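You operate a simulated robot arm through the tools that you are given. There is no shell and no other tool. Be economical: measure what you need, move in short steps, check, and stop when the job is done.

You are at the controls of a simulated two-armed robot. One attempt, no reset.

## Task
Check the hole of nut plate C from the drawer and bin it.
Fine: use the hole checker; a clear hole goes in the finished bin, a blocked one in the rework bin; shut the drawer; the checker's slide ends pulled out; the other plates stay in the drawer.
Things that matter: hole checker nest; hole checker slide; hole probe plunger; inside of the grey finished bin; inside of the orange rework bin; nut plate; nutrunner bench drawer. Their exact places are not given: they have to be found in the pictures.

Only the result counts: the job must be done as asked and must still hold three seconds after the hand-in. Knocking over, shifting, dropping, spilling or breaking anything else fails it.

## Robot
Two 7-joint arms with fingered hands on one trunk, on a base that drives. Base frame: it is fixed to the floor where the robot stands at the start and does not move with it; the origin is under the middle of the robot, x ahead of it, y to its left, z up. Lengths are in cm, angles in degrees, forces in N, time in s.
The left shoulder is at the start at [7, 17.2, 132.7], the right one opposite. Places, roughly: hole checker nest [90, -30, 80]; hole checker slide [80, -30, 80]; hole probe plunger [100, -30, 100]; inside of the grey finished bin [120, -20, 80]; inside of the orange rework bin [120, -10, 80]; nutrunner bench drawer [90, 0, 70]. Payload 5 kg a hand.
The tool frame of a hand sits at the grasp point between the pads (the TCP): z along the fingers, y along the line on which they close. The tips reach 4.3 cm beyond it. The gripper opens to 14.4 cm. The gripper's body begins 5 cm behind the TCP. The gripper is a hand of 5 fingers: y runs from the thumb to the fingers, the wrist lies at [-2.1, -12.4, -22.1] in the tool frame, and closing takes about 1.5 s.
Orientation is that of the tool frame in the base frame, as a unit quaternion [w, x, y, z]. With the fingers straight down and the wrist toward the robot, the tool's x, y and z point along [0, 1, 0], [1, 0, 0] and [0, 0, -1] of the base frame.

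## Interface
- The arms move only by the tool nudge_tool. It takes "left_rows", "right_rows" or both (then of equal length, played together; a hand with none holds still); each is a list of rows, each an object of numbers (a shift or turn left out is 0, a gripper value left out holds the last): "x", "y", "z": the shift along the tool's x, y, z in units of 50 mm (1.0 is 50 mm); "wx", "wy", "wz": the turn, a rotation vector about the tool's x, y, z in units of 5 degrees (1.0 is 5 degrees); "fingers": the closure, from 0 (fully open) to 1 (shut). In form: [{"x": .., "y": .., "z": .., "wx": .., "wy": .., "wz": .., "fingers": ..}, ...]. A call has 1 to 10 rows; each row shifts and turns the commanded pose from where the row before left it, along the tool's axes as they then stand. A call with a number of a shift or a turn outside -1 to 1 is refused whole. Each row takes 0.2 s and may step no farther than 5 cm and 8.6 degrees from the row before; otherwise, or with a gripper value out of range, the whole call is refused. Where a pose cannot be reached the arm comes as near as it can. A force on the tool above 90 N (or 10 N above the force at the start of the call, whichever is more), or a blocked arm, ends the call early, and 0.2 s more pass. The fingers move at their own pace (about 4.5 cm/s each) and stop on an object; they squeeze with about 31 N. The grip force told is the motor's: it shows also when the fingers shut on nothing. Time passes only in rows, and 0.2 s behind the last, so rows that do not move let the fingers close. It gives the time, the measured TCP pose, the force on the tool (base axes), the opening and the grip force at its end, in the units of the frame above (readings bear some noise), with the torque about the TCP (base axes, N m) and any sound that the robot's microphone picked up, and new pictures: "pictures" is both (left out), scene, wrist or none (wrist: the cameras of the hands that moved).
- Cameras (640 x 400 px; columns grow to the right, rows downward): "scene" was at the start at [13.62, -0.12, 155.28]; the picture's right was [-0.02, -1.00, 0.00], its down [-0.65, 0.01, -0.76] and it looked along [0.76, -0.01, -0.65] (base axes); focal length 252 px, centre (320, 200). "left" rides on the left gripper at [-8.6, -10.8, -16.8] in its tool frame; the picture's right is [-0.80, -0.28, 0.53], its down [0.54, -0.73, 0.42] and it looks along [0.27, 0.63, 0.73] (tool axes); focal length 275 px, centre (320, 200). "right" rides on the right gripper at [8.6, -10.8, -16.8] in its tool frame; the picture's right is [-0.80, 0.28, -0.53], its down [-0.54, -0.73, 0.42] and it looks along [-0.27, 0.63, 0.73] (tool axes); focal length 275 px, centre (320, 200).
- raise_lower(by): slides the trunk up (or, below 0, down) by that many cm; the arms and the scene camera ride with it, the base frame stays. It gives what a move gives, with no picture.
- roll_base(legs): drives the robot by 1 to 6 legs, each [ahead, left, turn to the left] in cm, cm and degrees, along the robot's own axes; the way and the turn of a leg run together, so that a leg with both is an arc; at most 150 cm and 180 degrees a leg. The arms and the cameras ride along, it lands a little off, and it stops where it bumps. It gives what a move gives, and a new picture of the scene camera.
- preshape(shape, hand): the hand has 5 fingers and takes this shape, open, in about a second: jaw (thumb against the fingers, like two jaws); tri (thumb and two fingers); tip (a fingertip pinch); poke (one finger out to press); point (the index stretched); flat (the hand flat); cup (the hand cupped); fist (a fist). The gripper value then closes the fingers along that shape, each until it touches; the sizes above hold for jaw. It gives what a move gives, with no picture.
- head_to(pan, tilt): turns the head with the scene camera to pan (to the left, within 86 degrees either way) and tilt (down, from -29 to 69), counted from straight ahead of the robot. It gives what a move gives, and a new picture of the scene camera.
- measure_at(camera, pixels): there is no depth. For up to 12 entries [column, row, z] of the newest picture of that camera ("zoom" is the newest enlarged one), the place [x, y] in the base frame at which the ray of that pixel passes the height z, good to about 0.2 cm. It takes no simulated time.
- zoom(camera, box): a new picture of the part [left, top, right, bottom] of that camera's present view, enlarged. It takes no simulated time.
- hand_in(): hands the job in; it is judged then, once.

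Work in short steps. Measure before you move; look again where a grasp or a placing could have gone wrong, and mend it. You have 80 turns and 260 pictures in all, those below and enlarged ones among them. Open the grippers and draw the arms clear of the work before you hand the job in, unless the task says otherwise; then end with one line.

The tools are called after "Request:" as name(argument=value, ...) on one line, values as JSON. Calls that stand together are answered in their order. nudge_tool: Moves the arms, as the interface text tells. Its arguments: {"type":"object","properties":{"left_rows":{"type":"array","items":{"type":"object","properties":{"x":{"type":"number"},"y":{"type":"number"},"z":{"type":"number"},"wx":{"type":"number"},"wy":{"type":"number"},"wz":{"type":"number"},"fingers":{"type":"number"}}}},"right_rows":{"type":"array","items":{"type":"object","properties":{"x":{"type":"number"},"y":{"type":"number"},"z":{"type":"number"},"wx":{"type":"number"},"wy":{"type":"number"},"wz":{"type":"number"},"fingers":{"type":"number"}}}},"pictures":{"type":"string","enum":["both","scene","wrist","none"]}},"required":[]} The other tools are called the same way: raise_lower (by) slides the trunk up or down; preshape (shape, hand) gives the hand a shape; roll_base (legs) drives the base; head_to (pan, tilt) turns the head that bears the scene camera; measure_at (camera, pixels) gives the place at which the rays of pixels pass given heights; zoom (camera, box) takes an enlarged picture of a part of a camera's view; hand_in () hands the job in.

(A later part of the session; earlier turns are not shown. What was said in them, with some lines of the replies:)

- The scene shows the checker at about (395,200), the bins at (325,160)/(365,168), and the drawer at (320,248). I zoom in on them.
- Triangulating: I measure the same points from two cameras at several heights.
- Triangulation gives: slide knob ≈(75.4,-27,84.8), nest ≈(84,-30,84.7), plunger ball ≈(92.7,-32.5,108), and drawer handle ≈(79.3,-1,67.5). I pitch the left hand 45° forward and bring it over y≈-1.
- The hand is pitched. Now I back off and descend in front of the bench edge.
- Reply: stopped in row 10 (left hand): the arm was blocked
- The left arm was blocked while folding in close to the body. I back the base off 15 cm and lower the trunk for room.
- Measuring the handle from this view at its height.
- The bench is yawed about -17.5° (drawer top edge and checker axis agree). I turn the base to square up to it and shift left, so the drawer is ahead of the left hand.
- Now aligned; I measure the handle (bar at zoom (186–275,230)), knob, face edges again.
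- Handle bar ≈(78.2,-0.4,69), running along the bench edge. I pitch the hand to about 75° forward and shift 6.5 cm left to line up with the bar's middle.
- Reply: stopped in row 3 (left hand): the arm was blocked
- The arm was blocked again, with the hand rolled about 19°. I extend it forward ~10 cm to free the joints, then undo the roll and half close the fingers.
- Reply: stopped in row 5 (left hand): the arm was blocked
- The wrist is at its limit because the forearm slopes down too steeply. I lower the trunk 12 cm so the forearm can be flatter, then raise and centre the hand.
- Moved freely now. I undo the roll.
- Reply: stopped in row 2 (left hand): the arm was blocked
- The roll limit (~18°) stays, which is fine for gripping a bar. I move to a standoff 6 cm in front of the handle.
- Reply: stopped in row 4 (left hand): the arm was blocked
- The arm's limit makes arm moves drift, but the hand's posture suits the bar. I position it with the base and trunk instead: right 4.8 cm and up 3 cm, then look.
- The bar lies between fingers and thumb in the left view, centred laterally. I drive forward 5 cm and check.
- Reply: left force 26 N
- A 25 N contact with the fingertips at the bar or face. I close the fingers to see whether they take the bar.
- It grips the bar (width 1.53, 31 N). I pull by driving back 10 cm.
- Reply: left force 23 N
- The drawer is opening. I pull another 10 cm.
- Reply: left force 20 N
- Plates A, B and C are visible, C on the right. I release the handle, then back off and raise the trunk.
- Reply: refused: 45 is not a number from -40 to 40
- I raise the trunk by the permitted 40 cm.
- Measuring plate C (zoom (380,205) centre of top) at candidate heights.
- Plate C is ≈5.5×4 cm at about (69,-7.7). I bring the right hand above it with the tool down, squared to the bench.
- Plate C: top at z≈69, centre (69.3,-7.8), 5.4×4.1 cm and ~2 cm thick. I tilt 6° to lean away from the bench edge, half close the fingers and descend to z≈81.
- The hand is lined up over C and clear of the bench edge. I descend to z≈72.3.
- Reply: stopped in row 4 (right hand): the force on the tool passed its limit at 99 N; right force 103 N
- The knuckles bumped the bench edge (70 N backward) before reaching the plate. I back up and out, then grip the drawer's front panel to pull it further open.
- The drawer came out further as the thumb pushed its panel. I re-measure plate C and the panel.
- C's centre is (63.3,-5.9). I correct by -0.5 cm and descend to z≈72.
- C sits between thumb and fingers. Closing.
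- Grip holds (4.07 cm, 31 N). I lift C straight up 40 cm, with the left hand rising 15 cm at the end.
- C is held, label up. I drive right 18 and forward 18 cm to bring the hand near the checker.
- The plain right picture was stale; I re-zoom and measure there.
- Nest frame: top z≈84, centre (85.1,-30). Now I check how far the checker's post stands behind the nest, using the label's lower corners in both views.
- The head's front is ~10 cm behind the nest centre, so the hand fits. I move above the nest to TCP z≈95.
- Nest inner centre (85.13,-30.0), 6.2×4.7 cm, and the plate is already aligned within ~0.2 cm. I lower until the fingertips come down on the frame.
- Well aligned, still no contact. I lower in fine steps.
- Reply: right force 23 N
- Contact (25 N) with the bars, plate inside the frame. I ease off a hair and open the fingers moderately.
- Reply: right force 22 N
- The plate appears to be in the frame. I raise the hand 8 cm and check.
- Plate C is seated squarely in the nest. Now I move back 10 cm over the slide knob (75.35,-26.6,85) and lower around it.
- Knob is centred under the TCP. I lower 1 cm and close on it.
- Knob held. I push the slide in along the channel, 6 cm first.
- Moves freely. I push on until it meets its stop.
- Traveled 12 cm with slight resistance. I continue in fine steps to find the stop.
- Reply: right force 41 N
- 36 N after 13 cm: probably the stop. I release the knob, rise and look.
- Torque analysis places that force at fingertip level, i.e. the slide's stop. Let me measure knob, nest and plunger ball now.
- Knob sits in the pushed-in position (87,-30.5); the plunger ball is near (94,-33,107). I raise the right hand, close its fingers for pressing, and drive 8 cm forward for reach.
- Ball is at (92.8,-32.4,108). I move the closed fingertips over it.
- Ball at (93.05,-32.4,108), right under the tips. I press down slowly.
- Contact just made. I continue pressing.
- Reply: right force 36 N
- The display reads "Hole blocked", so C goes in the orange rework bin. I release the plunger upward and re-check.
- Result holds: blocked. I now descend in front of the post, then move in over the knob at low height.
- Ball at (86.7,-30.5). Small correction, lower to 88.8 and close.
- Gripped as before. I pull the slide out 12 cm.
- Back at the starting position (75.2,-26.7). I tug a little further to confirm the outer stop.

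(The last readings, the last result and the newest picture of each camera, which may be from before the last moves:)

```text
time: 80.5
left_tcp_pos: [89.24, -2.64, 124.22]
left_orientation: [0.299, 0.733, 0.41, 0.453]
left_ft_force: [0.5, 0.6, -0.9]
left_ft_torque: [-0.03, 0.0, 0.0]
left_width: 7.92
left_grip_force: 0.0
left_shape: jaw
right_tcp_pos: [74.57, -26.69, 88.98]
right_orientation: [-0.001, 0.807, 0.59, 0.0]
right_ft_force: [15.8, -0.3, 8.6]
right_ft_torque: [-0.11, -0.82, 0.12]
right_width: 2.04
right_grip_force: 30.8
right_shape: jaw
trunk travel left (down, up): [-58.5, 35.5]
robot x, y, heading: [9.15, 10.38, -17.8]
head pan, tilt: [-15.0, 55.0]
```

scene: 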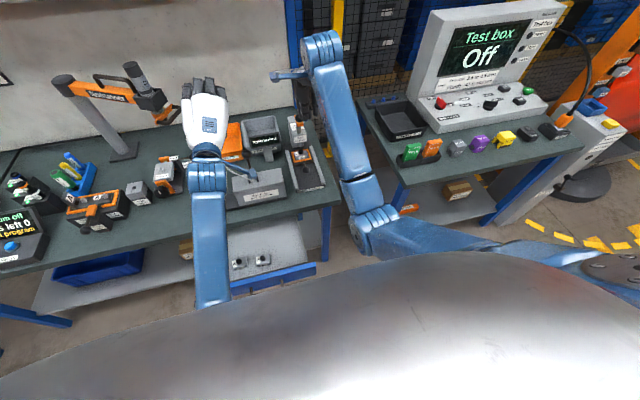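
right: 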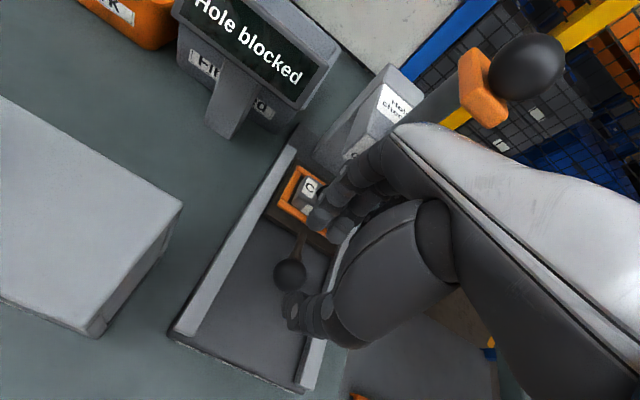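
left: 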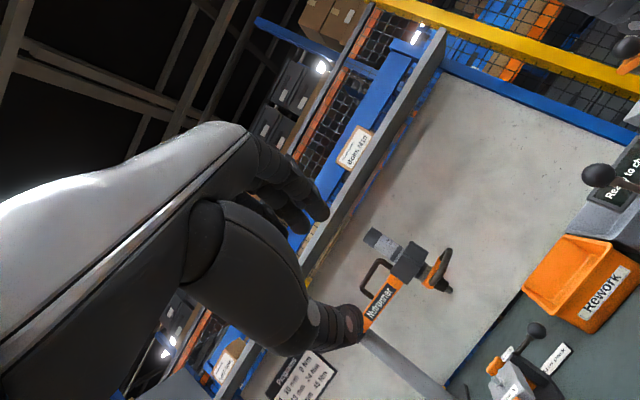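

At the stop. I release, rise, and move over the nest.

Request:
nudge_tool(right_rows=[{"fingers": 0.5}, {}, {}, {}, {"z": -0.7}, {"z": -0.7}, {"y": 0.7}, {"y": 0.7}, {"x": -0.03, "y": 0.7}, {}], pictures="wrist")

Request:
zoom(camera="right", box=[200, 150, 360, 310])

Request:
measure_at(camera="zoom", pixels=[[320, 200, 85.5]])

```text
time: 82.8
left_tcp_pos: [89.29, -2.57, 124.36]
left_orientation: [0.3, 0.733, 0.409, 0.453]
left_ft_force: [-0.4, 0.9, 0.9]
left_ft_torque: [-0.01, -0.01, 0.0]
left_width: 7.9
left_grip_force: 0.1
left_shape: jaw
right_tcp_pos: [84.49, -29.96, 95.89]
right_orientation: [-0.004, 0.808, 0.59, 0.0]
right_ft_force: [-0.9, -0.6, 1.0]
right_ft_torque: [-0.02, 0.0, 0.0]
right_width: 7.15
right_grip_force: 0.0
right_shape: jaw
trunk travel left (down, up): [-58.5, 35.5]
robot x, y, heading: [9.06, 10.75, -17.7]
head pan, tilt: [-15.0, 55.0]
```

right: 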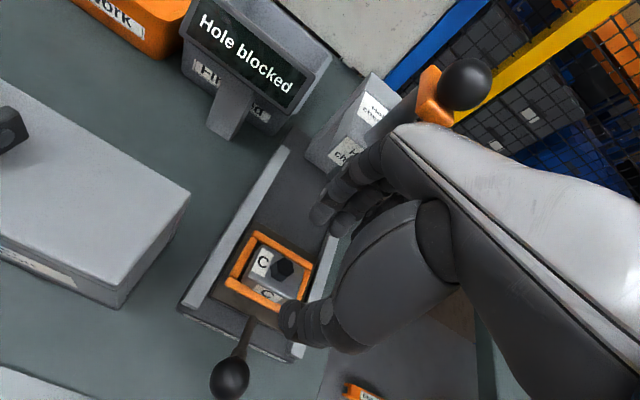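

```text
2.50 times, centred on (280, 230) of right
```

zoom: 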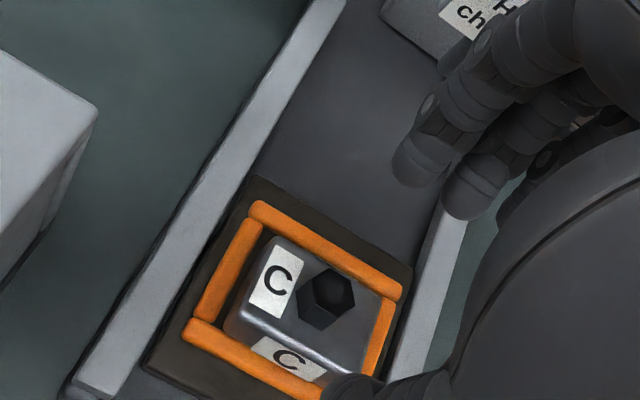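

```text
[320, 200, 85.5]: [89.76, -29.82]
```

Request:
measure_at(camera="zoom", pixels=[[275, 237, 85], [388, 295, 85], [348, 375, 85], [232, 315, 85]])

```text
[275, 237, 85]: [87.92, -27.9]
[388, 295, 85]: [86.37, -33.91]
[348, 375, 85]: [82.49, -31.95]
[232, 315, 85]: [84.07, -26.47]
```

Plate centre (85.2,-30.05). I correct 0.7 cm, descend to just above the bars and close.

Request:
nudge_tool(right_rows=[{"x": 0.03, "y": 0.14, "z": 0.4}, {"z": 0.5}, {"z": 0.4}, {"z": 0.18}, {"fingers": 1}, {}, {}, {}, {}, {}], pictures="wrist")

Request:
zoom(camera="right", box=[220, 150, 380, 310])

```text
time: 85.0
left_tcp_pos: [89.29, -2.6, 124.39]
left_orientation: [0.3, 0.732, 0.41, 0.454]
left_ft_force: [0.2, 0.2, -0.5]
left_ft_torque: [-0.02, 0.0, -0.05]
left_width: 7.95
left_grip_force: 0.0
left_shape: jaw
right_tcp_pos: [85.1, -29.93, 88.42]
right_orientation: [-0.004, 0.808, 0.59, -0.001]
right_ft_force: [-1.1, -0.2, 0.2]
right_ft_torque: [0.0, -0.03, 0.0]
right_width: 4.03
right_grip_force: 31.2
right_shape: jaw
trunk travel left (down, up): [-58.5, 35.5]
robot x, y, heading: [9.27, 10.46, -17.8]
head pan, tilt: [-15.0, 55.0]
```

right: 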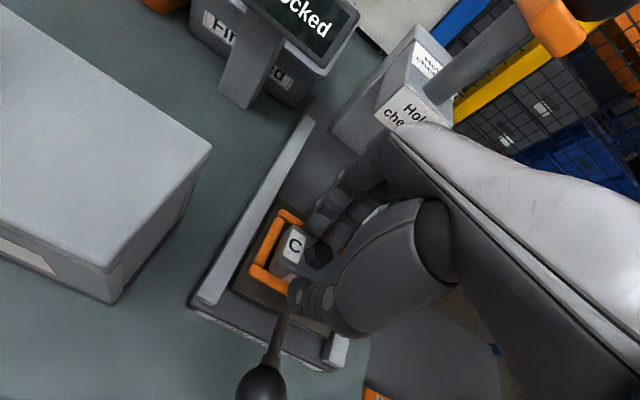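

```text
2.50 times, centred on (300, 230) of right
```

zoom: 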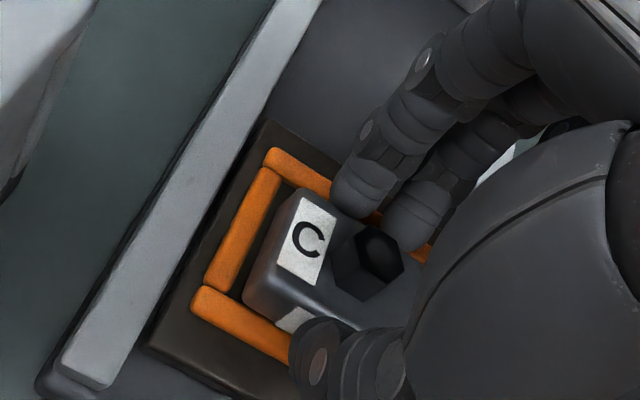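

Held (4.03 cm). I lift, pull back a bit from the plunger, then rise to z≈125.

Request:
nudge_tool(right_rows=[{"z": -0.4}, {"z": -0.7}, {"z": -0.5, "y": -0.5}, {"z": -0.4, "y": -0.7}, {"z": -1}, {"z": -1}, {"z": -1}, {"z": -1}, {"z": -1}, {}], pictures="both")

Request:
zoom(camera="scene", box=[200, 80, 340, 180])

```text
time: 87.2
left_tcp_pos: [89.15, -2.57, 124.3]
left_orientation: [0.3, 0.732, 0.411, 0.454]
left_ft_force: [0.4, -0.2, -0.7]
left_ft_torque: [-0.02, 0.01, 0.01]
left_width: 7.93
left_grip_force: 0.0
left_shape: jaw
right_tcp_pos: [79.64, -28.4, 123.55]
right_orientation: [-0.004, 0.807, 0.591, -0.001]
right_ft_force: [-0.5, -0.2, -3.7]
right_ft_torque: [0.01, -0.01, 0.0]
right_width: 3.95
right_grip_force: 30.7
right_shape: jaw
trunk travel left (down, up): [-58.5, 35.5]
robot x, y, heading: [9.15, 10.56, -17.7]
head pan, tilt: [-15.0, 55.0]
```

scene: 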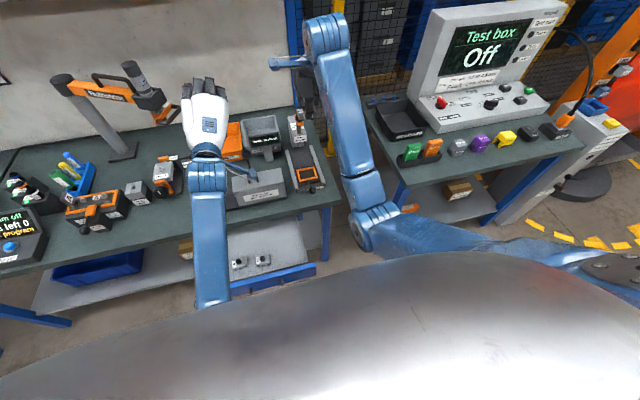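
right: 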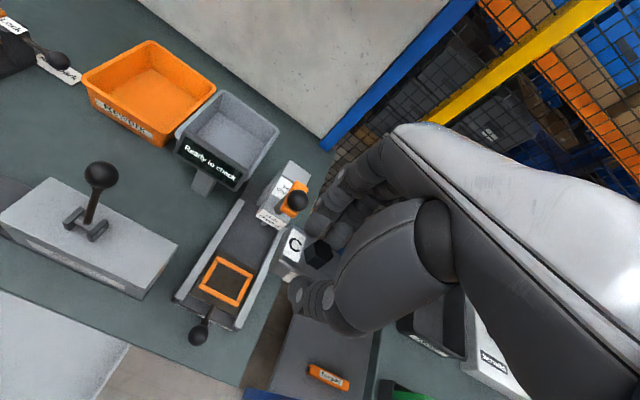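

```text
4.00 times, centred on (270, 130) of scene
```

zoom: 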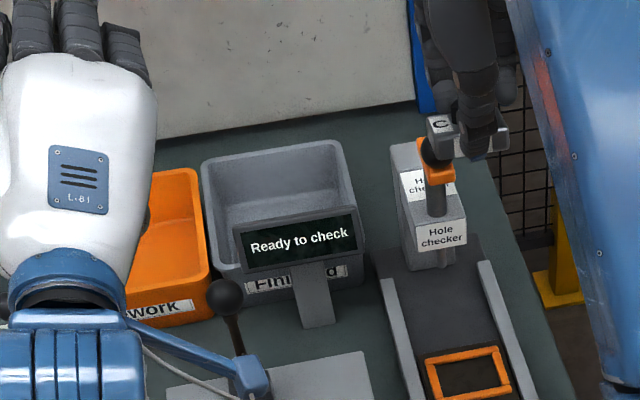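

C is held and the checker has reset. I measure the orange bin's rim in the right view.

Request:
zoom(camera="right", box=[60, 20, 300, 200])

Request:
measure_at(camera="right", pixels=[[150, 42, 90], [214, 92, 90], [165, 133, 90], [84, 82, 90], [148, 86, 82], [152, 88, 90], [100, 172, 100], [278, 130, 90], [220, 92, 90]])

Request:
measure_at(camera="scene", pixels=[[242, 123, 90], [242, 158, 90], [252, 197, 100], [217, 208, 82]])

```text
2.22 times, centred on (180, 110) of right
```

zoom: 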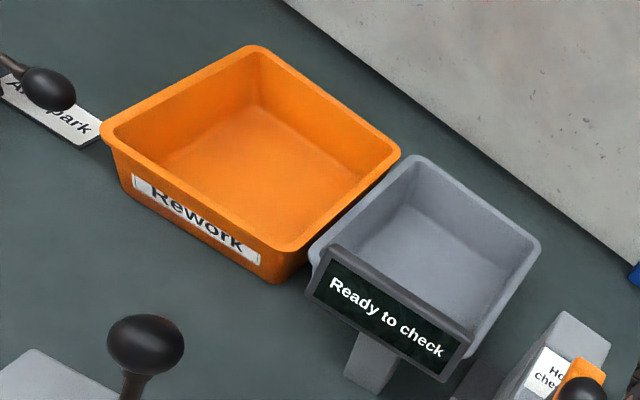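

```text
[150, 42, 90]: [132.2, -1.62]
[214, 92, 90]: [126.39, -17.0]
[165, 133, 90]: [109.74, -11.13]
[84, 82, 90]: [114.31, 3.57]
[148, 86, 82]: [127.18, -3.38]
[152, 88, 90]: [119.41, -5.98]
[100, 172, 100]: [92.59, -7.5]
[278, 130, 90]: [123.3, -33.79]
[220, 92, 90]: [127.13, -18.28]
```

```text
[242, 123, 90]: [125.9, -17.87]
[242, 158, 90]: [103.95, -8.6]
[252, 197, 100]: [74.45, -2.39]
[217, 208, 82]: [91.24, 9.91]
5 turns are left
```

Only 5 turns remain, so I batch. First I close the drawer with the left hand, using the same posture and height as before: raise the right hand clear with C, back off, lower the trunk, push forward, back off, look.

Request:
nudge_tool(right_rows=[{"z": -1}, {"z": -1}, {"z": -1}, {"z": -1}, {"z": -1}, {"z": -1}, {"z": -1}, {"z": -1}], pictures="none")

Request:
roll_base(legs=[[-46, -1.8, 0]])

Request:
raise_lower(by=-40)

Request:
raise_lower(by=-14.3)

Request:
roll_base(legs=[[32.3, 0, 0]])

Request:
zoom(camera="scene", box=[160, 60, 480, 300])

Request:
roll_base(legs=[[-12, 0, 0]])

Request:
raise_lower(by=34.3)

Request:
head_to(pan=-5, tilt=42)

Request:
zoom(camera="right", box=[0, 0, 640, 400])

```text
time: 89.0
left_tcp_pos: [89.05, -2.58, 124.38]
left_orientation: [0.3, 0.732, 0.41, 0.454]
left_ft_force: [-0.2, 0.1, 0.1]
left_ft_torque: [-0.01, 0.0, 0.01]
left_width: 7.92
left_grip_force: 0.1
left_shape: jaw
right_tcp_pos: [84.46, -30.98, 161.8]
right_orientation: [-0.003, 0.807, 0.591, -0.001]
right_ft_force: [0.1, 0.1, -4.5]
right_ft_torque: [0.08, -0.02, 0.03]
right_width: 3.55
right_grip_force: 30.8
right_shape: jaw
right hand out of reach, approached as far as the arm can: row 4, 5, 6, 7
trunk travel left (down, up): [-58.5, 35.5]
robot x, y, heading: [8.95, 10.7, -17.7]
head pan, tilt: [-15.0, 55.0]
```

```text
time: 91.7
left_tcp_pos: [45.43, 9.76, 124.23]
left_orientation: [0.298, 0.732, 0.411, 0.454]
left_ft_force: [-0.3, 0.4, 0.0]
left_ft_torque: [0.01, 0.02, 0.01]
left_width: 7.9
left_grip_force: 0.0
left_shape: jaw
right_tcp_pos: [41.04, -18.76, 161.51]
right_orientation: [-0.003, 0.807, 0.591, -0.002]
right_ft_force: [0.3, 0.0, -4.7]
right_ft_torque: [0.07, 0.07, 0.02]
right_width: 3.56
right_grip_force: 30.9
right_shape: jaw
trunk travel left (down, up): [-58.5, 35.5]
robot x, y, heading: [-34.8, 22.82, -17.7]
head pan, tilt: [-15.0, 55.0]
```

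scene: 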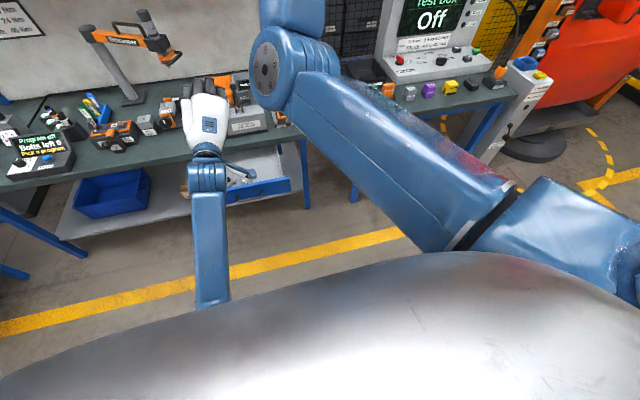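

```text
time: 95.5
left_tcp_pos: [45.14, 9.69, 84.34]
left_orientation: [0.299, 0.732, 0.41, 0.454]
left_ft_force: [0.2, -0.8, 0.2]
left_ft_torque: [0.01, -0.01, 0.0]
left_width: 7.87
left_grip_force: 0.1
left_shape: jaw
right_tcp_pos: [40.75, -18.58, 121.76]
right_orientation: [-0.003, 0.807, 0.591, -0.001]
right_ft_force: [0.3, 0.1, -4.1]
right_ft_torque: [0.01, 0.05, -0.01]
right_width: 3.56
right_grip_force: 31.4
right_shape: jaw
trunk travel left (down, up): [-18.5, 75.5]
robot x, y, heading: [-35.29, 23.1, -17.5]
head pan, tilt: [-15.0, 55.0]
```

```text
time: 97.2
left_tcp_pos: [45.88, 10.99, 71.15]
left_orientation: [0.296, 0.729, 0.405, 0.466]
left_ft_force: [-0.2, -0.8, 0.1]
left_ft_torque: [0.01, -0.03, 0.04]
left_width: 7.93
left_grip_force: 0.1
left_shape: jaw
right_tcp_pos: [40.7, -18.07, 108.2]
right_orientation: [-0.001, 0.807, 0.59, -0.003]
right_ft_force: [-0.1, -0.5, -3.5]
right_ft_torque: [0.03, 0.03, -0.01]
right_width: 3.55
right_grip_force: 30.8
right_shape: jaw
trunk travel left (down, up): [-4.2, 89.8]
robot x, y, heading: [-35.18, 22.43, -18.1]
head pan, tilt: [-15.0, 55.0]
```

```text
time: 99.3
left_tcp_pos: [75.05, 1.47, 71.68]
left_orientation: [0.302, 0.724, 0.399, 0.475]
left_ft_force: [-31.8, 15.5, -6.7]
left_ft_torque: [-0.44, -0.87, 0.13]
left_width: 7.12
left_grip_force: 0.0
left_shape: jaw
right_tcp_pos: [70.16, -27.61, 107.05]
right_orientation: [-0.004, 0.805, 0.593, -0.001]
right_ft_force: [0.5, -1.3, -4.2]
right_ft_torque: [0.05, 0.01, 0.0]
right_width: 3.55
right_grip_force: 30.8
right_shape: jaw
trunk travel left (down, up): [-4.2, 89.8]
robot x, y, heading: [-5.6, 13.3, -17.5]
head pan, tilt: [-15.0, 55.0]
stopped in leg 1: the force on the tool passed its limit at 112 N (the readings are from after the stop); the commanded pose is now the measured one
```

scene: 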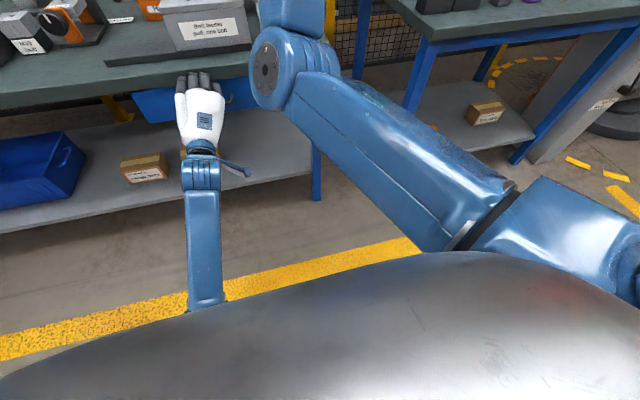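

```text
1.67 times, centred on (320, 180) of scene
```

zoom: 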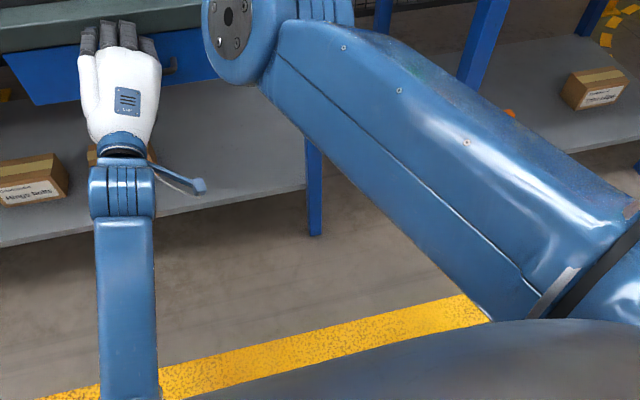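

```text
time: 100.6
left_tcp_pos: [63.54, 4.9, 71.95]
left_orientation: [0.303, 0.724, 0.399, 0.474]
left_ft_force: [0.2, -1.0, 0.7]
left_ft_torque: [0.03, -0.01, -0.02]
left_width: 7.92
left_grip_force: 0.1
left_shape: jaw
right_tcp_pos: [58.67, -24.19, 107.44]
right_orientation: [-0.004, 0.806, 0.592, -0.001]
right_ft_force: [-0.1, -0.2, -2.6]
right_ft_torque: [-0.05, -0.01, -0.04]
right_width: 3.52
right_grip_force: 31.2
right_shape: jaw
trunk travel left (down, up): [-4.2, 89.8]
robot x, y, heading: [-16.99, 17.27, -17.5]
head pan, tilt: [-15.0, 55.0]
```

scene: 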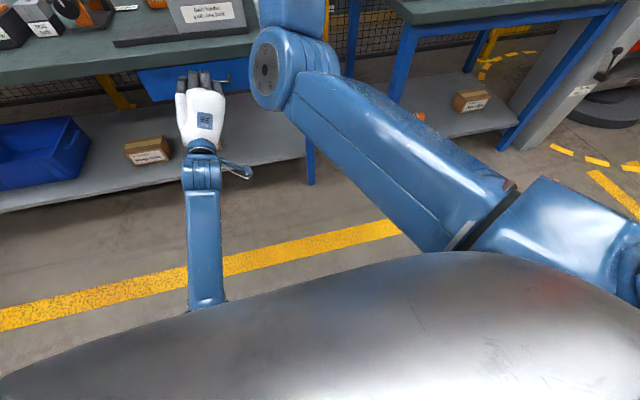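

```text
time: 103.9
left_tcp_pos: [63.43, 4.78, 106.2]
left_orientation: [0.303, 0.725, 0.398, 0.473]
left_ft_force: [0.1, 0.2, -0.5]
left_ft_torque: [-0.03, -0.02, -0.01]
left_width: 7.88
left_grip_force: 0.1
left_shape: jaw
right_tcp_pos: [58.69, -24.15, 141.6]
right_orientation: [-0.003, 0.806, 0.592, -0.002]
right_ft_force: [0.3, 0.1, -3.5]
right_ft_torque: [0.0, 0.04, -0.02]
right_width: 3.57
right_grip_force: 31.1
right_shape: jaw
trunk travel left (down, up): [-38.5, 55.5]
robot x, y, heading: [-17.43, 17.27, -17.6]
head pan, tilt: [-15.0, 55.0]
```

```text
time: 104.7
left_tcp_pos: [63.43, 4.77, 106.17]
left_orientation: [0.303, 0.725, 0.398, 0.473]
left_ft_force: [-0.2, 0.5, -0.4]
left_ft_torque: [0.03, 0.0, 0.03]
left_width: 7.89
left_grip_force: 0.1
left_shape: jaw
right_tcp_pos: [58.84, -24.25, 141.59]
right_orientation: [-0.003, 0.806, 0.592, -0.002]
right_ft_force: [0.0, -0.2, -3.0]
right_ft_torque: [0.01, 0.05, -0.01]
right_width: 3.57
right_grip_force: 31.2
right_shape: jaw
trunk travel left (down, up): [-38.5, 55.5]
robot x, y, heading: [-17.06, 17.2, -17.7]
head pan, tilt: [-5.0, 42.0]
```

scene: 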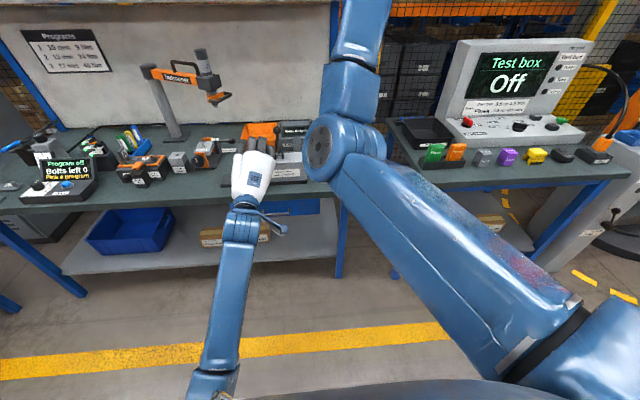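

```text
1.00 times, centred on (320, 200) of right (not enlarged: the box is as wide or as high as the picture)
4 turns are left
```

zoom: 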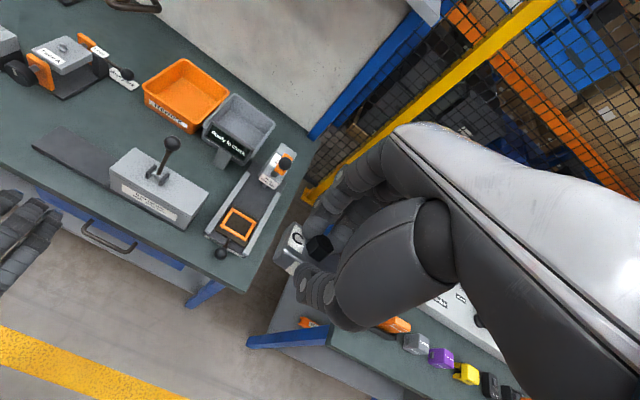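

The drawer is shut, the slide is out, and C is still held (right view (295,245)). Next I raise the left hand, lower the right to z≈125, drive to the rework bin and hover over its centre (120.7,-6.5).

Request:
nudge_tool(right_rows=[{"z": 0.83}, {"z": 0.83}, {"z": 0.83}, {"z": 0.83}, {}], left_rows=[{"x": 0.4, "y": 0.8, "z": -0.4}, {"x": 0.4, "y": 0.8, "z": -0.4}, {"x": 0.4, "y": 0.8, "z": -0.4}, {}, {}], pictures="none")

Request:
roll_base(legs=[[0, 23, 0], [45, 0, 0]])

Request:
nudge_tool(right_rows=[{"x": 0.63, "y": 0.4}, {"x": 0.63, "y": 0.4}, {"x": 0.63, "y": 0.4}, {"x": 0.63, "y": 0.4}, {"z": 0.8}, {"z": 0.8}, {"z": 0.7}, {}], pictures="wrist")

Request:
head_to(pan=-15, tilt=45)

Request:
zoom(camera="right", box=[100, 80, 420, 360])

Request:
measure_at(camera="right", pixels=[[320, 200, 90], [220, 200, 90], [220, 300, 90], [320, 300, 90], [150, 250, 90], [250, 250, 90], [150, 150, 90], [250, 150, 90], [270, 200, 90], [180, 200, 90], [270, 250, 90], [270, 300, 90]])

```text
time: 105.9
left_tcp_pos: [62.7, 4.36, 120.84]
left_orientation: [0.303, 0.724, 0.399, 0.474]
left_ft_force: [-0.3, 0.7, 0.4]
left_ft_torque: [0.02, -0.01, -0.02]
left_width: 7.91
left_grip_force: 0.1
left_shape: jaw
right_tcp_pos: [58.69, -24.12, 125.13]
right_orientation: [-0.003, 0.806, 0.592, -0.002]
right_ft_force: [-1.0, 0.1, -3.6]
right_ft_torque: [-0.03, 0.02, -0.01]
right_width: 3.57
right_grip_force: 31.2
right_shape: jaw
trunk travel left (down, up): [-38.5, 55.5]
robot x, y, heading: [-16.87, 16.87, -17.7]
head pan, tilt: [-5.0, 42.0]
```

```text
time: 110.0
left_tcp_pos: [112.5, 12.86, 120.82]
left_orientation: [0.304, 0.726, 0.397, 0.472]
left_ft_force: [0.1, -0.6, 0.5]
left_ft_torque: [0.01, 0.01, -0.01]
left_width: 7.91
left_grip_force: 0.0
left_shape: jaw
right_tcp_pos: [108.31, -15.59, 125.07]
right_orientation: [-0.003, 0.807, 0.591, -0.001]
right_ft_force: [-0.1, 0.7, -3.2]
right_ft_torque: [0.02, 0.0, -0.02]
right_width: 3.59
right_grip_force: 30.9
right_shape: jaw
trunk travel left (down, up): [-38.5, 55.5]
robot x, y, heading: [32.91, 25.81, -17.6]
head pan, tilt: [-5.0, 42.0]
```

scene: 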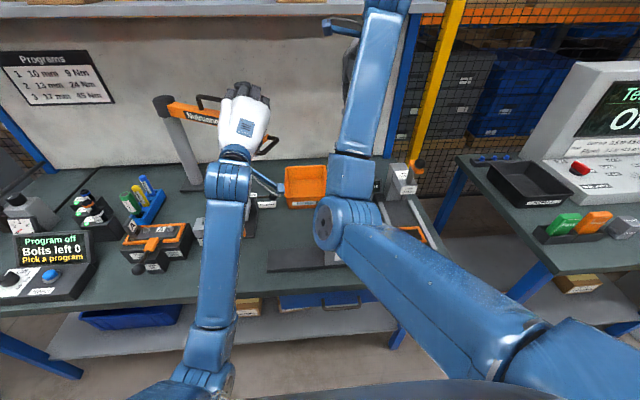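

```text
time: 111.8
left_tcp_pos: [112.43, 12.93, 120.86]
left_orientation: [0.304, 0.725, 0.398, 0.473]
left_ft_force: [-0.8, -0.4, -0.4]
left_ft_torque: [0.0, 0.0, 0.02]
left_width: 7.9
left_grip_force: 0.0
left_shape: jaw
right_tcp_pos: [119.85, -6.05, 113.43]
right_orientation: [-0.003, 0.806, 0.592, -0.002]
right_ft_force: [0.1, -0.8, -2.8]
right_ft_torque: [0.04, 0.02, -0.04]
right_width: 3.56
right_grip_force: 31.0
right_shape: jaw
trunk travel left (down, up): [-38.5, 55.5]
robot x, y, heading: [32.53, 25.65, -17.6]
head pan, tilt: [-5.0, 42.0]
```

right: 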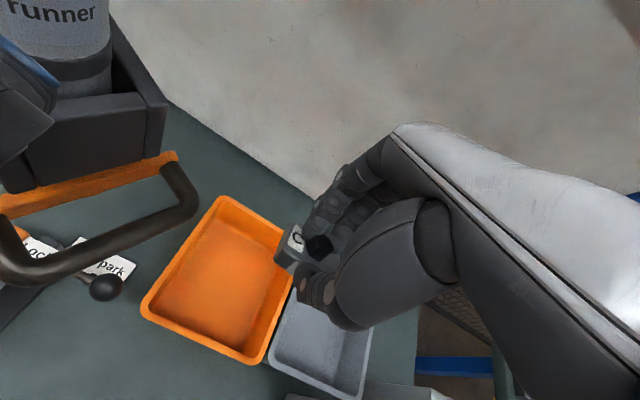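

```text
time: 112.5
left_tcp_pos: [112.61, 12.94, 120.79]
left_orientation: [0.302, 0.725, 0.399, 0.473]
left_ft_force: [0.2, 0.5, -0.6]
left_ft_torque: [0.0, 0.02, -0.02]
left_width: 7.9
left_grip_force: 0.2
left_shape: jaw
right_tcp_pos: [119.82, -5.95, 113.39]
right_orientation: [-0.003, 0.807, 0.591, -0.001]
right_ft_force: [-0.1, -0.4, -3.0]
right_ft_torque: [0.01, 0.01, -0.03]
right_width: 3.58
right_grip_force: 30.9
right_shape: jaw
trunk travel left (down, up): [-38.5, 55.5]
robot x, y, heading: [32.02, 26.04, -17.7]
head pan, tilt: [-15.0, 45.0]
```

scene: 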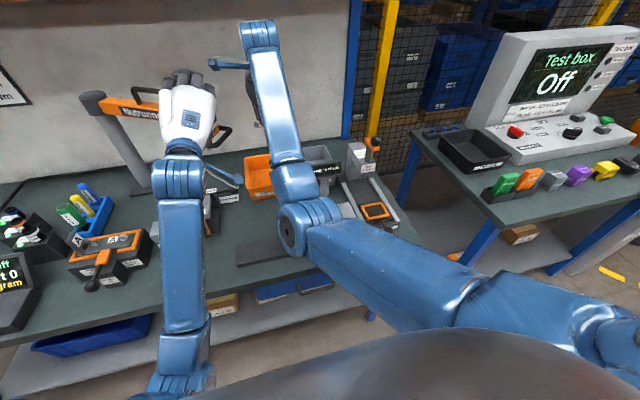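

```text
1.43 times, centred on (260, 220) of right
```

zoom: 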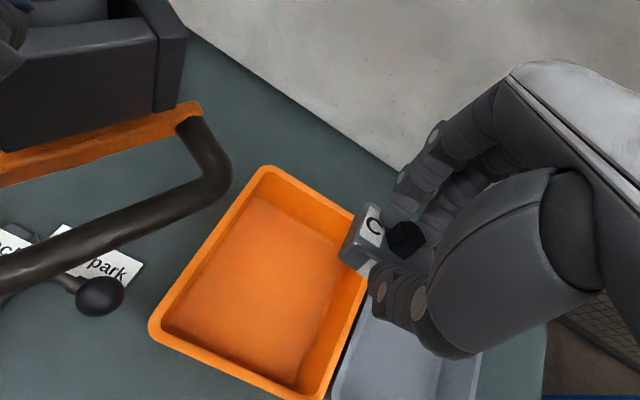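

```text
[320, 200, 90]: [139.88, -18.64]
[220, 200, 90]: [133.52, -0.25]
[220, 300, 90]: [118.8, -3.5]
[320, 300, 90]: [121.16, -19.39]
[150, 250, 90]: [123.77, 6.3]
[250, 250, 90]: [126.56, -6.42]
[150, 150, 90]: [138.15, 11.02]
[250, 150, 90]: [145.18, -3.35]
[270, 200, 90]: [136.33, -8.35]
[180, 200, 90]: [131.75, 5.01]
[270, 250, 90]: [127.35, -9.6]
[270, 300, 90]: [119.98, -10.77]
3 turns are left
```

The bin's opening centre is at about (123,-5) with the rim near z 87–90, and C hangs over it. I shift ~3 cm toward centre, lower into the bin, release, rise, back away and look.

Request:
nudge_tool(right_rows=[{"x": 0.35, "y": 0.45, "z": 0.3}, {"z": 0.8}, {"z": 0.8}, {"z": 0.8}, {"z": 0.7}, {"z": 0.6}, {"z": 0.4}, {"z": 0.25}, {}], pictures="wrist")

Request:
nudge_tool(right_rows=[{"fingers": 0.5}, {"fingers": 0.5}, {}, {}, {}, {}], pictures="wrist")

Request:
nudge_tool(right_rows=[{"z": -0.5}, {"z": -0.9}, {"z": -0.9}, {"z": -0.9}, {"z": -0.9}, {"z": -0.9}, {"z": -0.7}, {}], pictures="wrist")

Request:
roll_base(legs=[[-45, 0, 0]])

Request:
nudge_tool(right_rows=[{"fingers": 0}, {"fingers": 0}, {}, {}, {}], left_rows=[{"fingers": 0}, {"fingers": 0}, {}, {}, {}], pictures="both")

Request:
zoom(camera="right", box=[0, 0, 400, 260])

Request:
zoom(camera="scene", box=[180, 60, 460, 260])

```text
time: 114.5
left_tcp_pos: [112.48, 12.91, 120.88]
left_orientation: [0.303, 0.725, 0.399, 0.473]
left_ft_force: [0.0, -0.3, -0.4]
left_ft_torque: [-0.01, -0.02, 0.02]
left_width: 7.91
left_grip_force: 0.0
left_shape: jaw
right_tcp_pos: [122.26, -4.84, 90.15]
right_orientation: [-0.003, 0.806, 0.592, -0.002]
right_ft_force: [0.6, 0.3, -2.9]
right_ft_torque: [0.06, 0.0, 0.02]
right_width: 3.59
right_grip_force: 30.7
right_shape: jaw
trunk travel left (down, up): [-38.5, 55.5]
robot x, y, heading: [33.1, 25.71, -17.7]
head pan, tilt: [-15.0, 45.0]
```

right: 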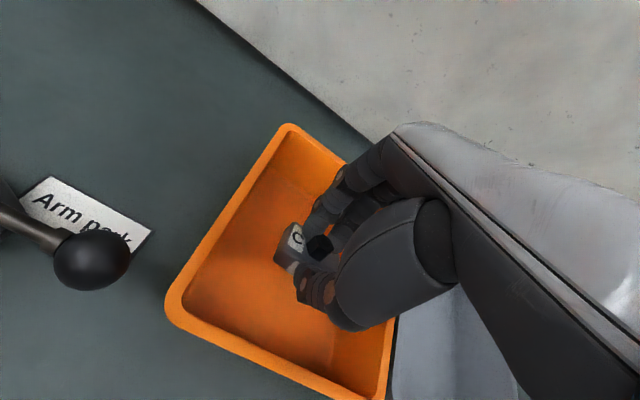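

```text
time: 115.9
left_tcp_pos: [112.44, 12.85, 120.83]
left_orientation: [0.304, 0.725, 0.397, 0.473]
left_ft_force: [-0.6, -0.9, -0.3]
left_ft_torque: [-0.01, -0.02, 0.02]
left_width: 7.94
left_grip_force: 0.0
left_shape: jaw
right_tcp_pos: [122.16, -4.85, 90.2]
right_orientation: [-0.004, 0.807, 0.591, -0.001]
right_ft_force: [1.3, 0.5, -0.4]
right_ft_torque: [0.02, 0.02, -0.01]
right_width: 7.14
right_grip_force: 0.0
right_shape: jaw
trunk travel left (down, up): [-38.5, 55.5]
robot x, y, heading: [32.48, 25.87, -17.5]
head pan, tilt: [-15.0, 45.0]
```

right: 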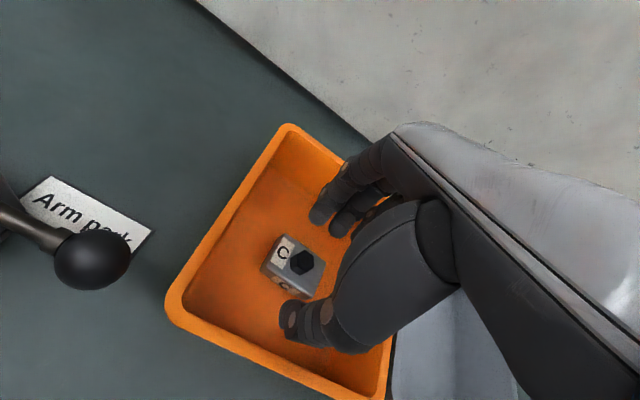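

```text
time: 117.7
left_tcp_pos: [112.49, 12.93, 120.88]
left_orientation: [0.303, 0.726, 0.398, 0.473]
left_ft_force: [0.1, 0.8, -0.6]
left_ft_torque: [0.0, -0.03, 0.01]
left_width: 7.91
left_grip_force: 0.1
left_shape: jaw
right_tcp_pos: [122.38, -4.93, 118.57]
right_orientation: [-0.003, 0.806, 0.591, -0.001]
right_ft_force: [-0.5, -1.1, 0.5]
right_ft_torque: [0.01, 0.02, -0.02]
right_width: 7.16
right_grip_force: 0.0
right_shape: jaw
trunk travel left (down, up): [-38.5, 55.5]
robot x, y, heading: [32.6, 25.32, -17.8]
head pan, tilt: [-15.0, 45.0]
```

right: 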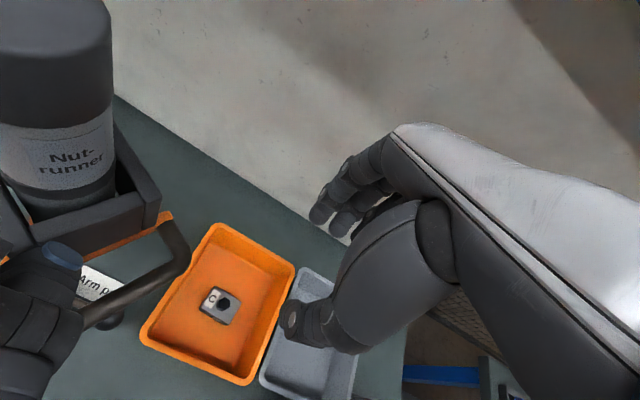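

```text
time: 120.4
left_tcp_pos: [69.6, 26.58, 120.88]
left_orientation: [0.303, 0.725, 0.397, 0.473]
left_ft_force: [0.0, 0.3, 0.5]
left_ft_torque: [0.01, 0.02, -0.01]
left_width: 7.9
left_grip_force: 0.1
left_shape: jaw
right_tcp_pos: [79.47, 8.85, 118.66]
right_orientation: [-0.004, 0.807, 0.591, -0.002]
right_ft_force: [0.4, 0.3, -0.7]
right_ft_torque: [-0.03, 0.0, -0.02]
right_width: 7.18
right_grip_force: 0.0
right_shape: jaw
trunk travel left (down, up): [-38.5, 55.5]
robot x, y, heading: [-10.34, 39.68, -17.8]
head pan, tilt: [-15.0, 45.0]
```

scene: 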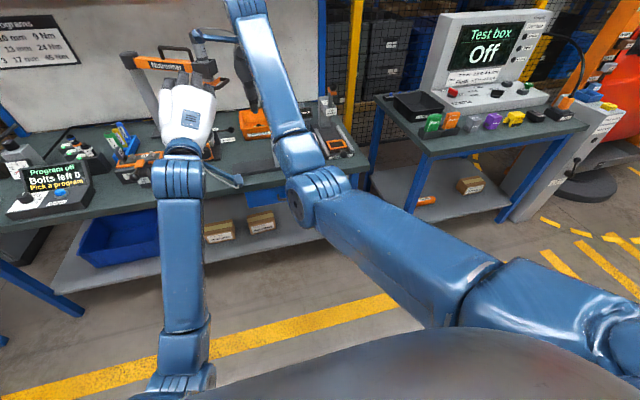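

```text
time: 121.6
left_tcp_pos: [69.61, 26.45, 120.88]
left_orientation: [0.304, 0.725, 0.398, 0.473]
left_ft_force: [0.1, -0.2, 0.7]
left_ft_torque: [-0.01, 0.01, 0.0]
left_width: 14.38
left_grip_force: 0.1
left_shape: jaw
right_tcp_pos: [79.37, 8.78, 118.75]
right_orientation: [-0.004, 0.807, 0.591, -0.002]
right_ft_force: [0.6, 0.6, -0.2]
right_ft_torque: [-0.02, 0.0, 0.01]
right_width: 14.36
right_grip_force: 0.0
right_shape: jaw
trunk travel left (down, up): [-38.5, 55.5]
robot x, y, heading: [-10.22, 39.66, -17.8]
head pan, tilt: [-15.0, 45.0]
```

scene: 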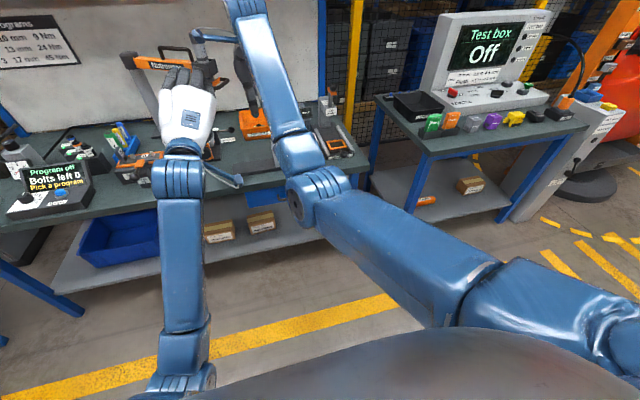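
right: 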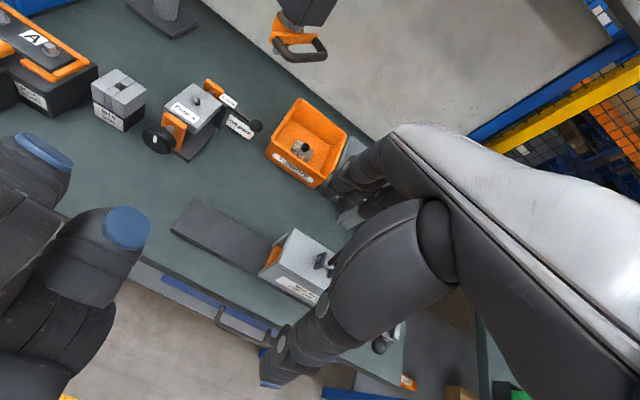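
left: 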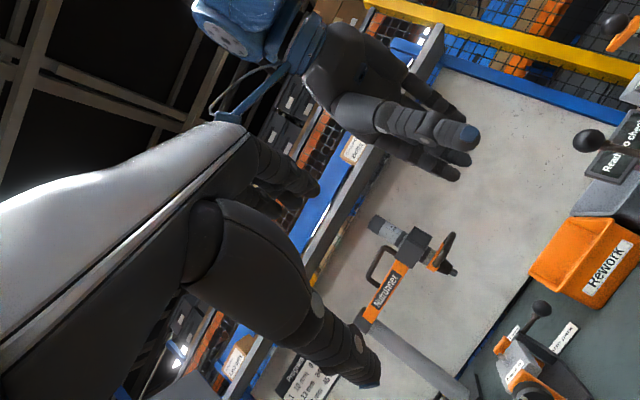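

```text
1.54 times, centred on (200, 130) of right
```

zoom: 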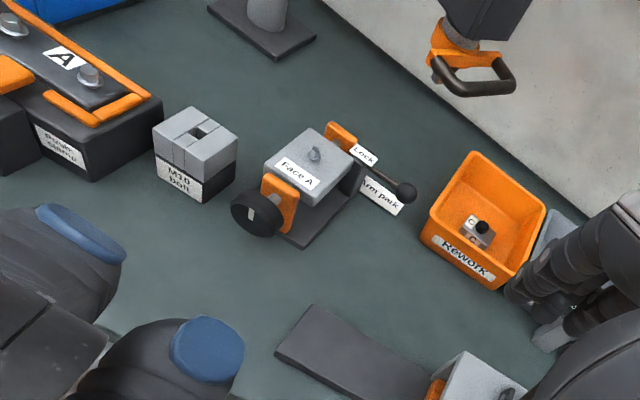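

```text
2.00 times, centred on (320, 160) of scene
2 turns are left
```

zoom: 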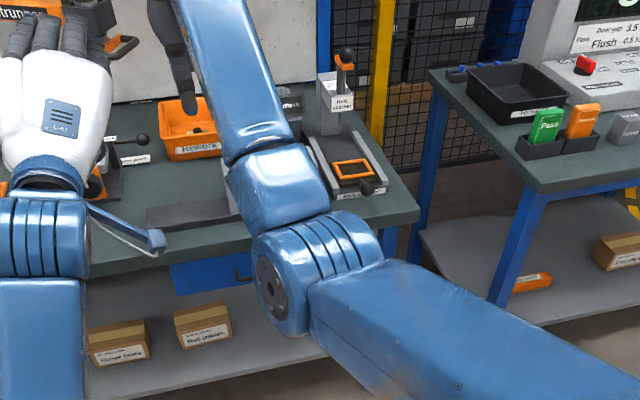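

C lies in the rework bin, and both hands are open and clear. I use one check to confirm the drawer is fully shut: the handle should be at the same spot as at the start, (76–80, y≈-7…5, 69).

Request:
measure_at(camera="right", pixels=[[217, 318, 69], [245, 338, 69], [280, 350, 69], [230, 330, 69], [162, 272, 74]])

Request:
zoom(camera="right", box=[140, 240, 320, 380])

Request:
measure_at(camera="zoom", pixels=[[279, 225, 69], [330, 275, 69], [130, 110, 74], [400, 250, 74], [100, 60, 80], [450, 260, 80]])

Request:
zoom(camera="scene", box=[220, 120, 380, 230])

```text
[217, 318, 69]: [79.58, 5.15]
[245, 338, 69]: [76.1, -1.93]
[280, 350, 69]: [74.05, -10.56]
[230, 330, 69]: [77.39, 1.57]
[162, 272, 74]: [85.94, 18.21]
```

```text
2.86 times, centred on (230, 310) of right
```

zoom: 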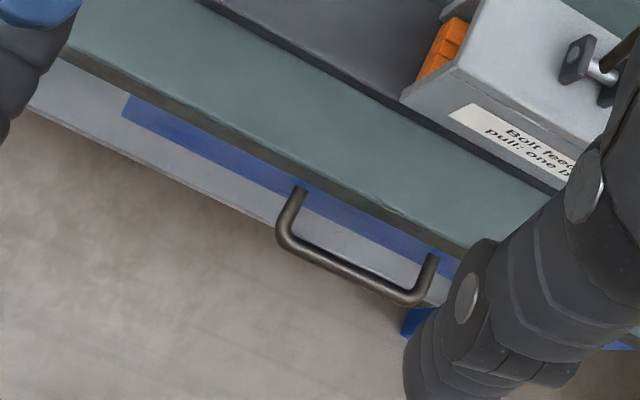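

```text
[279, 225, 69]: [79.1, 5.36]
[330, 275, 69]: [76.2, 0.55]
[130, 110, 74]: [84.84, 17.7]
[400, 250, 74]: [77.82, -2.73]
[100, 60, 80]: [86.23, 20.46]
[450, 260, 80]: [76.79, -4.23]
```

```text
3.64 times, centred on (300, 175) of scene
1 turns are left
```

zoom: 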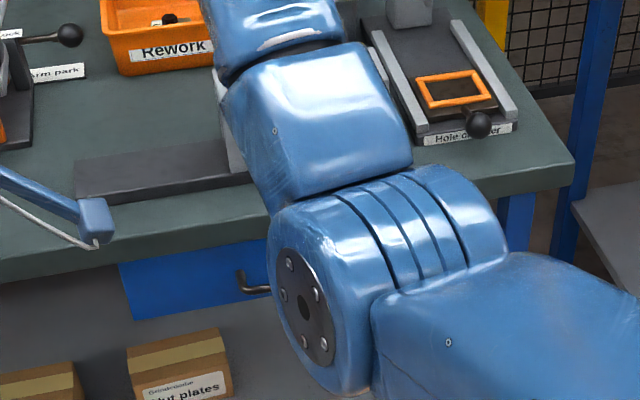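

The last push seems to have met the bench edge (contact height ≈75), so the drawer may be about 1 cm ajar. In this last turn I retract the right hand and lower the left with its fingers closed. I then push the handle bar once more, stopping on force, back away clear, and hand in.

Request:
nudge_tool(left_rows=[{"x": -0.4, "y": -0.8, "z": 0.4, "fingers": 1}, {"x": -0.4, "y": -0.8, "z": 0.4}, {"x": -0.4, "y": -0.8, "z": 0.4}, {"x": -0.4, "y": -0.8, "z": 0.4}, {"x": -0.4, "y": -0.8, "z": 0.4}, {"x": -0.4, "y": -0.8, "z": 0.4}, {}, {}, {}, {}], right_rows=[{"x": -0.4, "y": -0.7}, {"x": -0.4, "y": -0.7}, {"x": -0.4, "y": -0.7}, {"x": -0.4, "y": -0.7}, {"x": -0.4, "y": -0.7}, {"x": -0.4, "y": -0.7}, {"x": -0.4, "y": -0.7}, {}, {}, {}], pictures="none")

Request:
roll_base(legs=[[-5, -23.6, 0]])

Request:
raise_lower(by=-21.2)

Request:
roll_base(legs=[[18.3, 0, 0]])

Request:
roll_base(legs=[[-20, 0, 0]])

Request:
nudge_tool(left_rows=[{"fingers": 0}, {}, {}, {}, {}, {}, {}, {}], pictures="scene")

Request:
hand_in()

```text
time: 124.0
left_tcp_pos: [70.84, 27.29, 91.5]
left_orientation: [0.303, 0.725, 0.397, 0.473]
left_ft_force: [-0.4, -1.6, -0.2]
left_ft_torque: [-0.02, 0.01, 0.01]
left_width: 0.0
left_grip_force: 31.3
left_shape: jaw
right_tcp_pos: [55.5, -3.29, 116.47]
right_orientation: [0.021, 0.823, 0.567, -0.01]
right_ft_force: [0.3, -0.8, -0.1]
right_ft_torque: [-0.01, -0.01, 0.05]
right_width: 14.38
right_grip_force: 0.0
right_shape: jaw
right hand out of reach, approached as far as the arm can: row 5, 6, 7
trunk travel left (down, up): [-38.5, 55.5]
robot x, y, heading: [-10.23, 39.67, -17.9]
head pan, tilt: [-15.0, 45.0]
stopped in row 10 (right hand): the arm was blocked; the commanded pose is now the measured one
```

```text
time: 125.8
left_tcp_pos: [59.04, 6.55, 91.64]
left_orientation: [0.302, 0.725, 0.398, 0.474]
left_ft_force: [-0.5, -0.6, 0.0]
left_ft_torque: [0.04, 0.01, 0.04]
left_width: 0.01
left_grip_force: 31.1
left_shape: jaw
right_tcp_pos: [43.59, -23.95, 116.49]
right_orientation: [0.021, 0.822, 0.568, -0.01]
right_ft_force: [-0.1, 0.1, 1.6]
right_ft_torque: [0.03, -0.03, -0.01]
right_width: 14.36
right_grip_force: 0.1
right_shape: jaw
trunk travel left (down, up): [-38.5, 55.5]
robot x, y, heading: [-22.13, 18.73, -17.6]
head pan, tilt: [-15.0, 45.0]
```

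scene: 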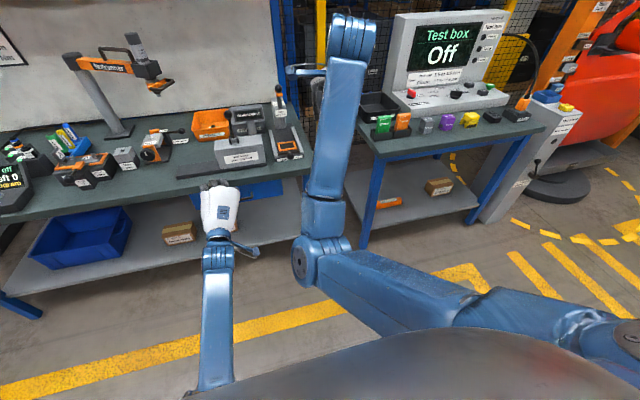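

```text
time: 128.0
left_tcp_pos: [58.99, 6.59, 70.36]
left_orientation: [0.302, 0.726, 0.398, 0.473]
left_ft_force: [-0.8, -0.3, -0.3]
left_ft_torque: [0.04, 0.01, 0.03]
left_width: 0.0
left_grip_force: 31.3
left_shape: jaw
right_tcp_pos: [43.59, -23.97, 95.29]
right_orientation: [0.022, 0.823, 0.568, -0.01]
right_ft_force: [-0.2, 0.8, -0.4]
right_ft_torque: [0.05, -0.02, -0.02]
right_width: 14.39
right_grip_force: 0.0
right_shape: jaw
trunk travel left (down, up): [-17.3, 76.7]
robot x, y, heading: [-22.38, 18.88, -18.1]
head pan, tilt: [-15.0, 45.0]
```

```text
time: 129.5
left_tcp_pos: [73.77, 1.86, 69.89]
left_orientation: [0.302, 0.726, 0.398, 0.472]
left_ft_force: [-27.0, 9.7, -1.7]
left_ft_torque: [0.08, -0.12, 0.38]
left_width: 0.0
left_grip_force: 30.7
left_shape: jaw
right_tcp_pos: [58.8, -28.95, 95.37]
right_orientation: [0.022, 0.823, 0.568, -0.01]
right_ft_force: [-1.5, -0.7, 0.4]
right_ft_torque: [-0.01, -0.01, 0.01]
right_width: 14.38
right_grip_force: 0.1
right_shape: jaw
trunk travel left (down, up): [-17.3, 76.7]
robot x, y, heading: [-6.87, 13.51, -17.7]
head pan, tilt: [-15.0, 45.0]
stopped in leg 1: the force on the tool passed its limit at 141 N (the readings are from after the stop); the commanded pose is now the measured one
```

scene: 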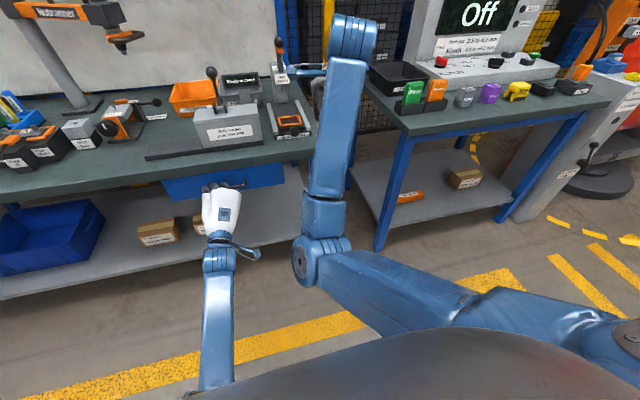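

```text
time: 131.1
left_tcp_pos: [54.6, 7.85, 70.1]
left_orientation: [0.303, 0.726, 0.397, 0.472]
left_ft_force: [-0.5, 0.0, 0.6]
left_ft_torque: [0.01, 0.01, -0.02]
left_width: 0.01
left_grip_force: 31.0
left_shape: jaw
right_tcp_pos: [39.54, -22.62, 95.42]
right_orientation: [0.021, 0.822, 0.569, -0.01]
right_ft_force: [-1.0, 0.1, 1.0]
right_ft_torque: [-0.01, -0.06, 0.03]
right_width: 14.38
right_grip_force: 0.1
right_shape: jaw
trunk travel left (down, up): [-17.3, 76.7]
robot x, y, heading: [-26.32, 19.87, -17.7]
head pan, tilt: [-15.0, 45.0]
```

scene: 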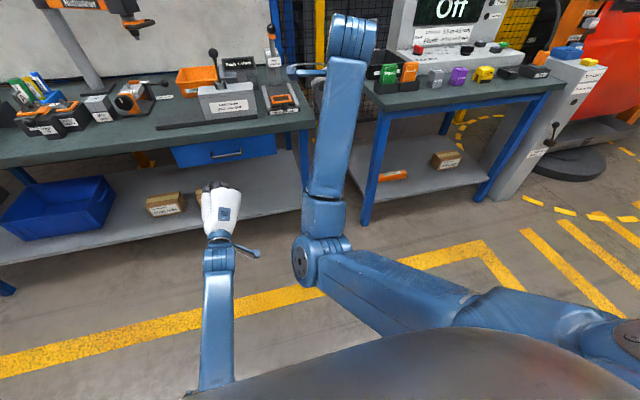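

```text
time: 132.9
left_tcp_pos: [54.69, 7.84, 70.01]
left_orientation: [0.302, 0.726, 0.397, 0.473]
left_ft_force: [0.1, 0.3, 0.5]
left_ft_torque: [-0.04, 0.01, 0.01]
left_width: 14.39
left_grip_force: 0.1
left_shape: jaw
right_tcp_pos: [39.69, -22.81, 95.29]
right_orientation: [0.021, 0.823, 0.567, -0.011]
right_ft_force: [0.4, -0.1, -0.4]
right_ft_torque: [0.0, 0.02, 0.0]
right_width: 14.38
right_grip_force: 0.1
right_shape: jaw
trunk travel left (down, up): [-17.3, 76.7]
robot x, y, heading: [-26.11, 20.32, -17.3]
head pan, tilt: [-15.0, 45.0]
```

scene: 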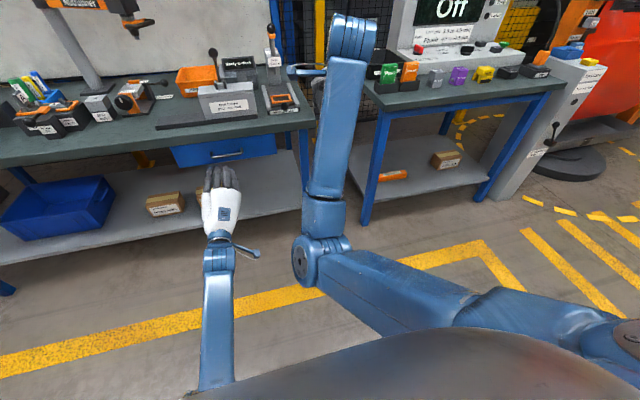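

```text
The job is handed in.
```

The checker read "Hole blocked" for plate C, so it is in the orange rework bin. The checker's slide is pulled out, plates A and B are still in the drawer, and the drawer was pushed to its stop, though I had no turns left to measure that it is fully shut.
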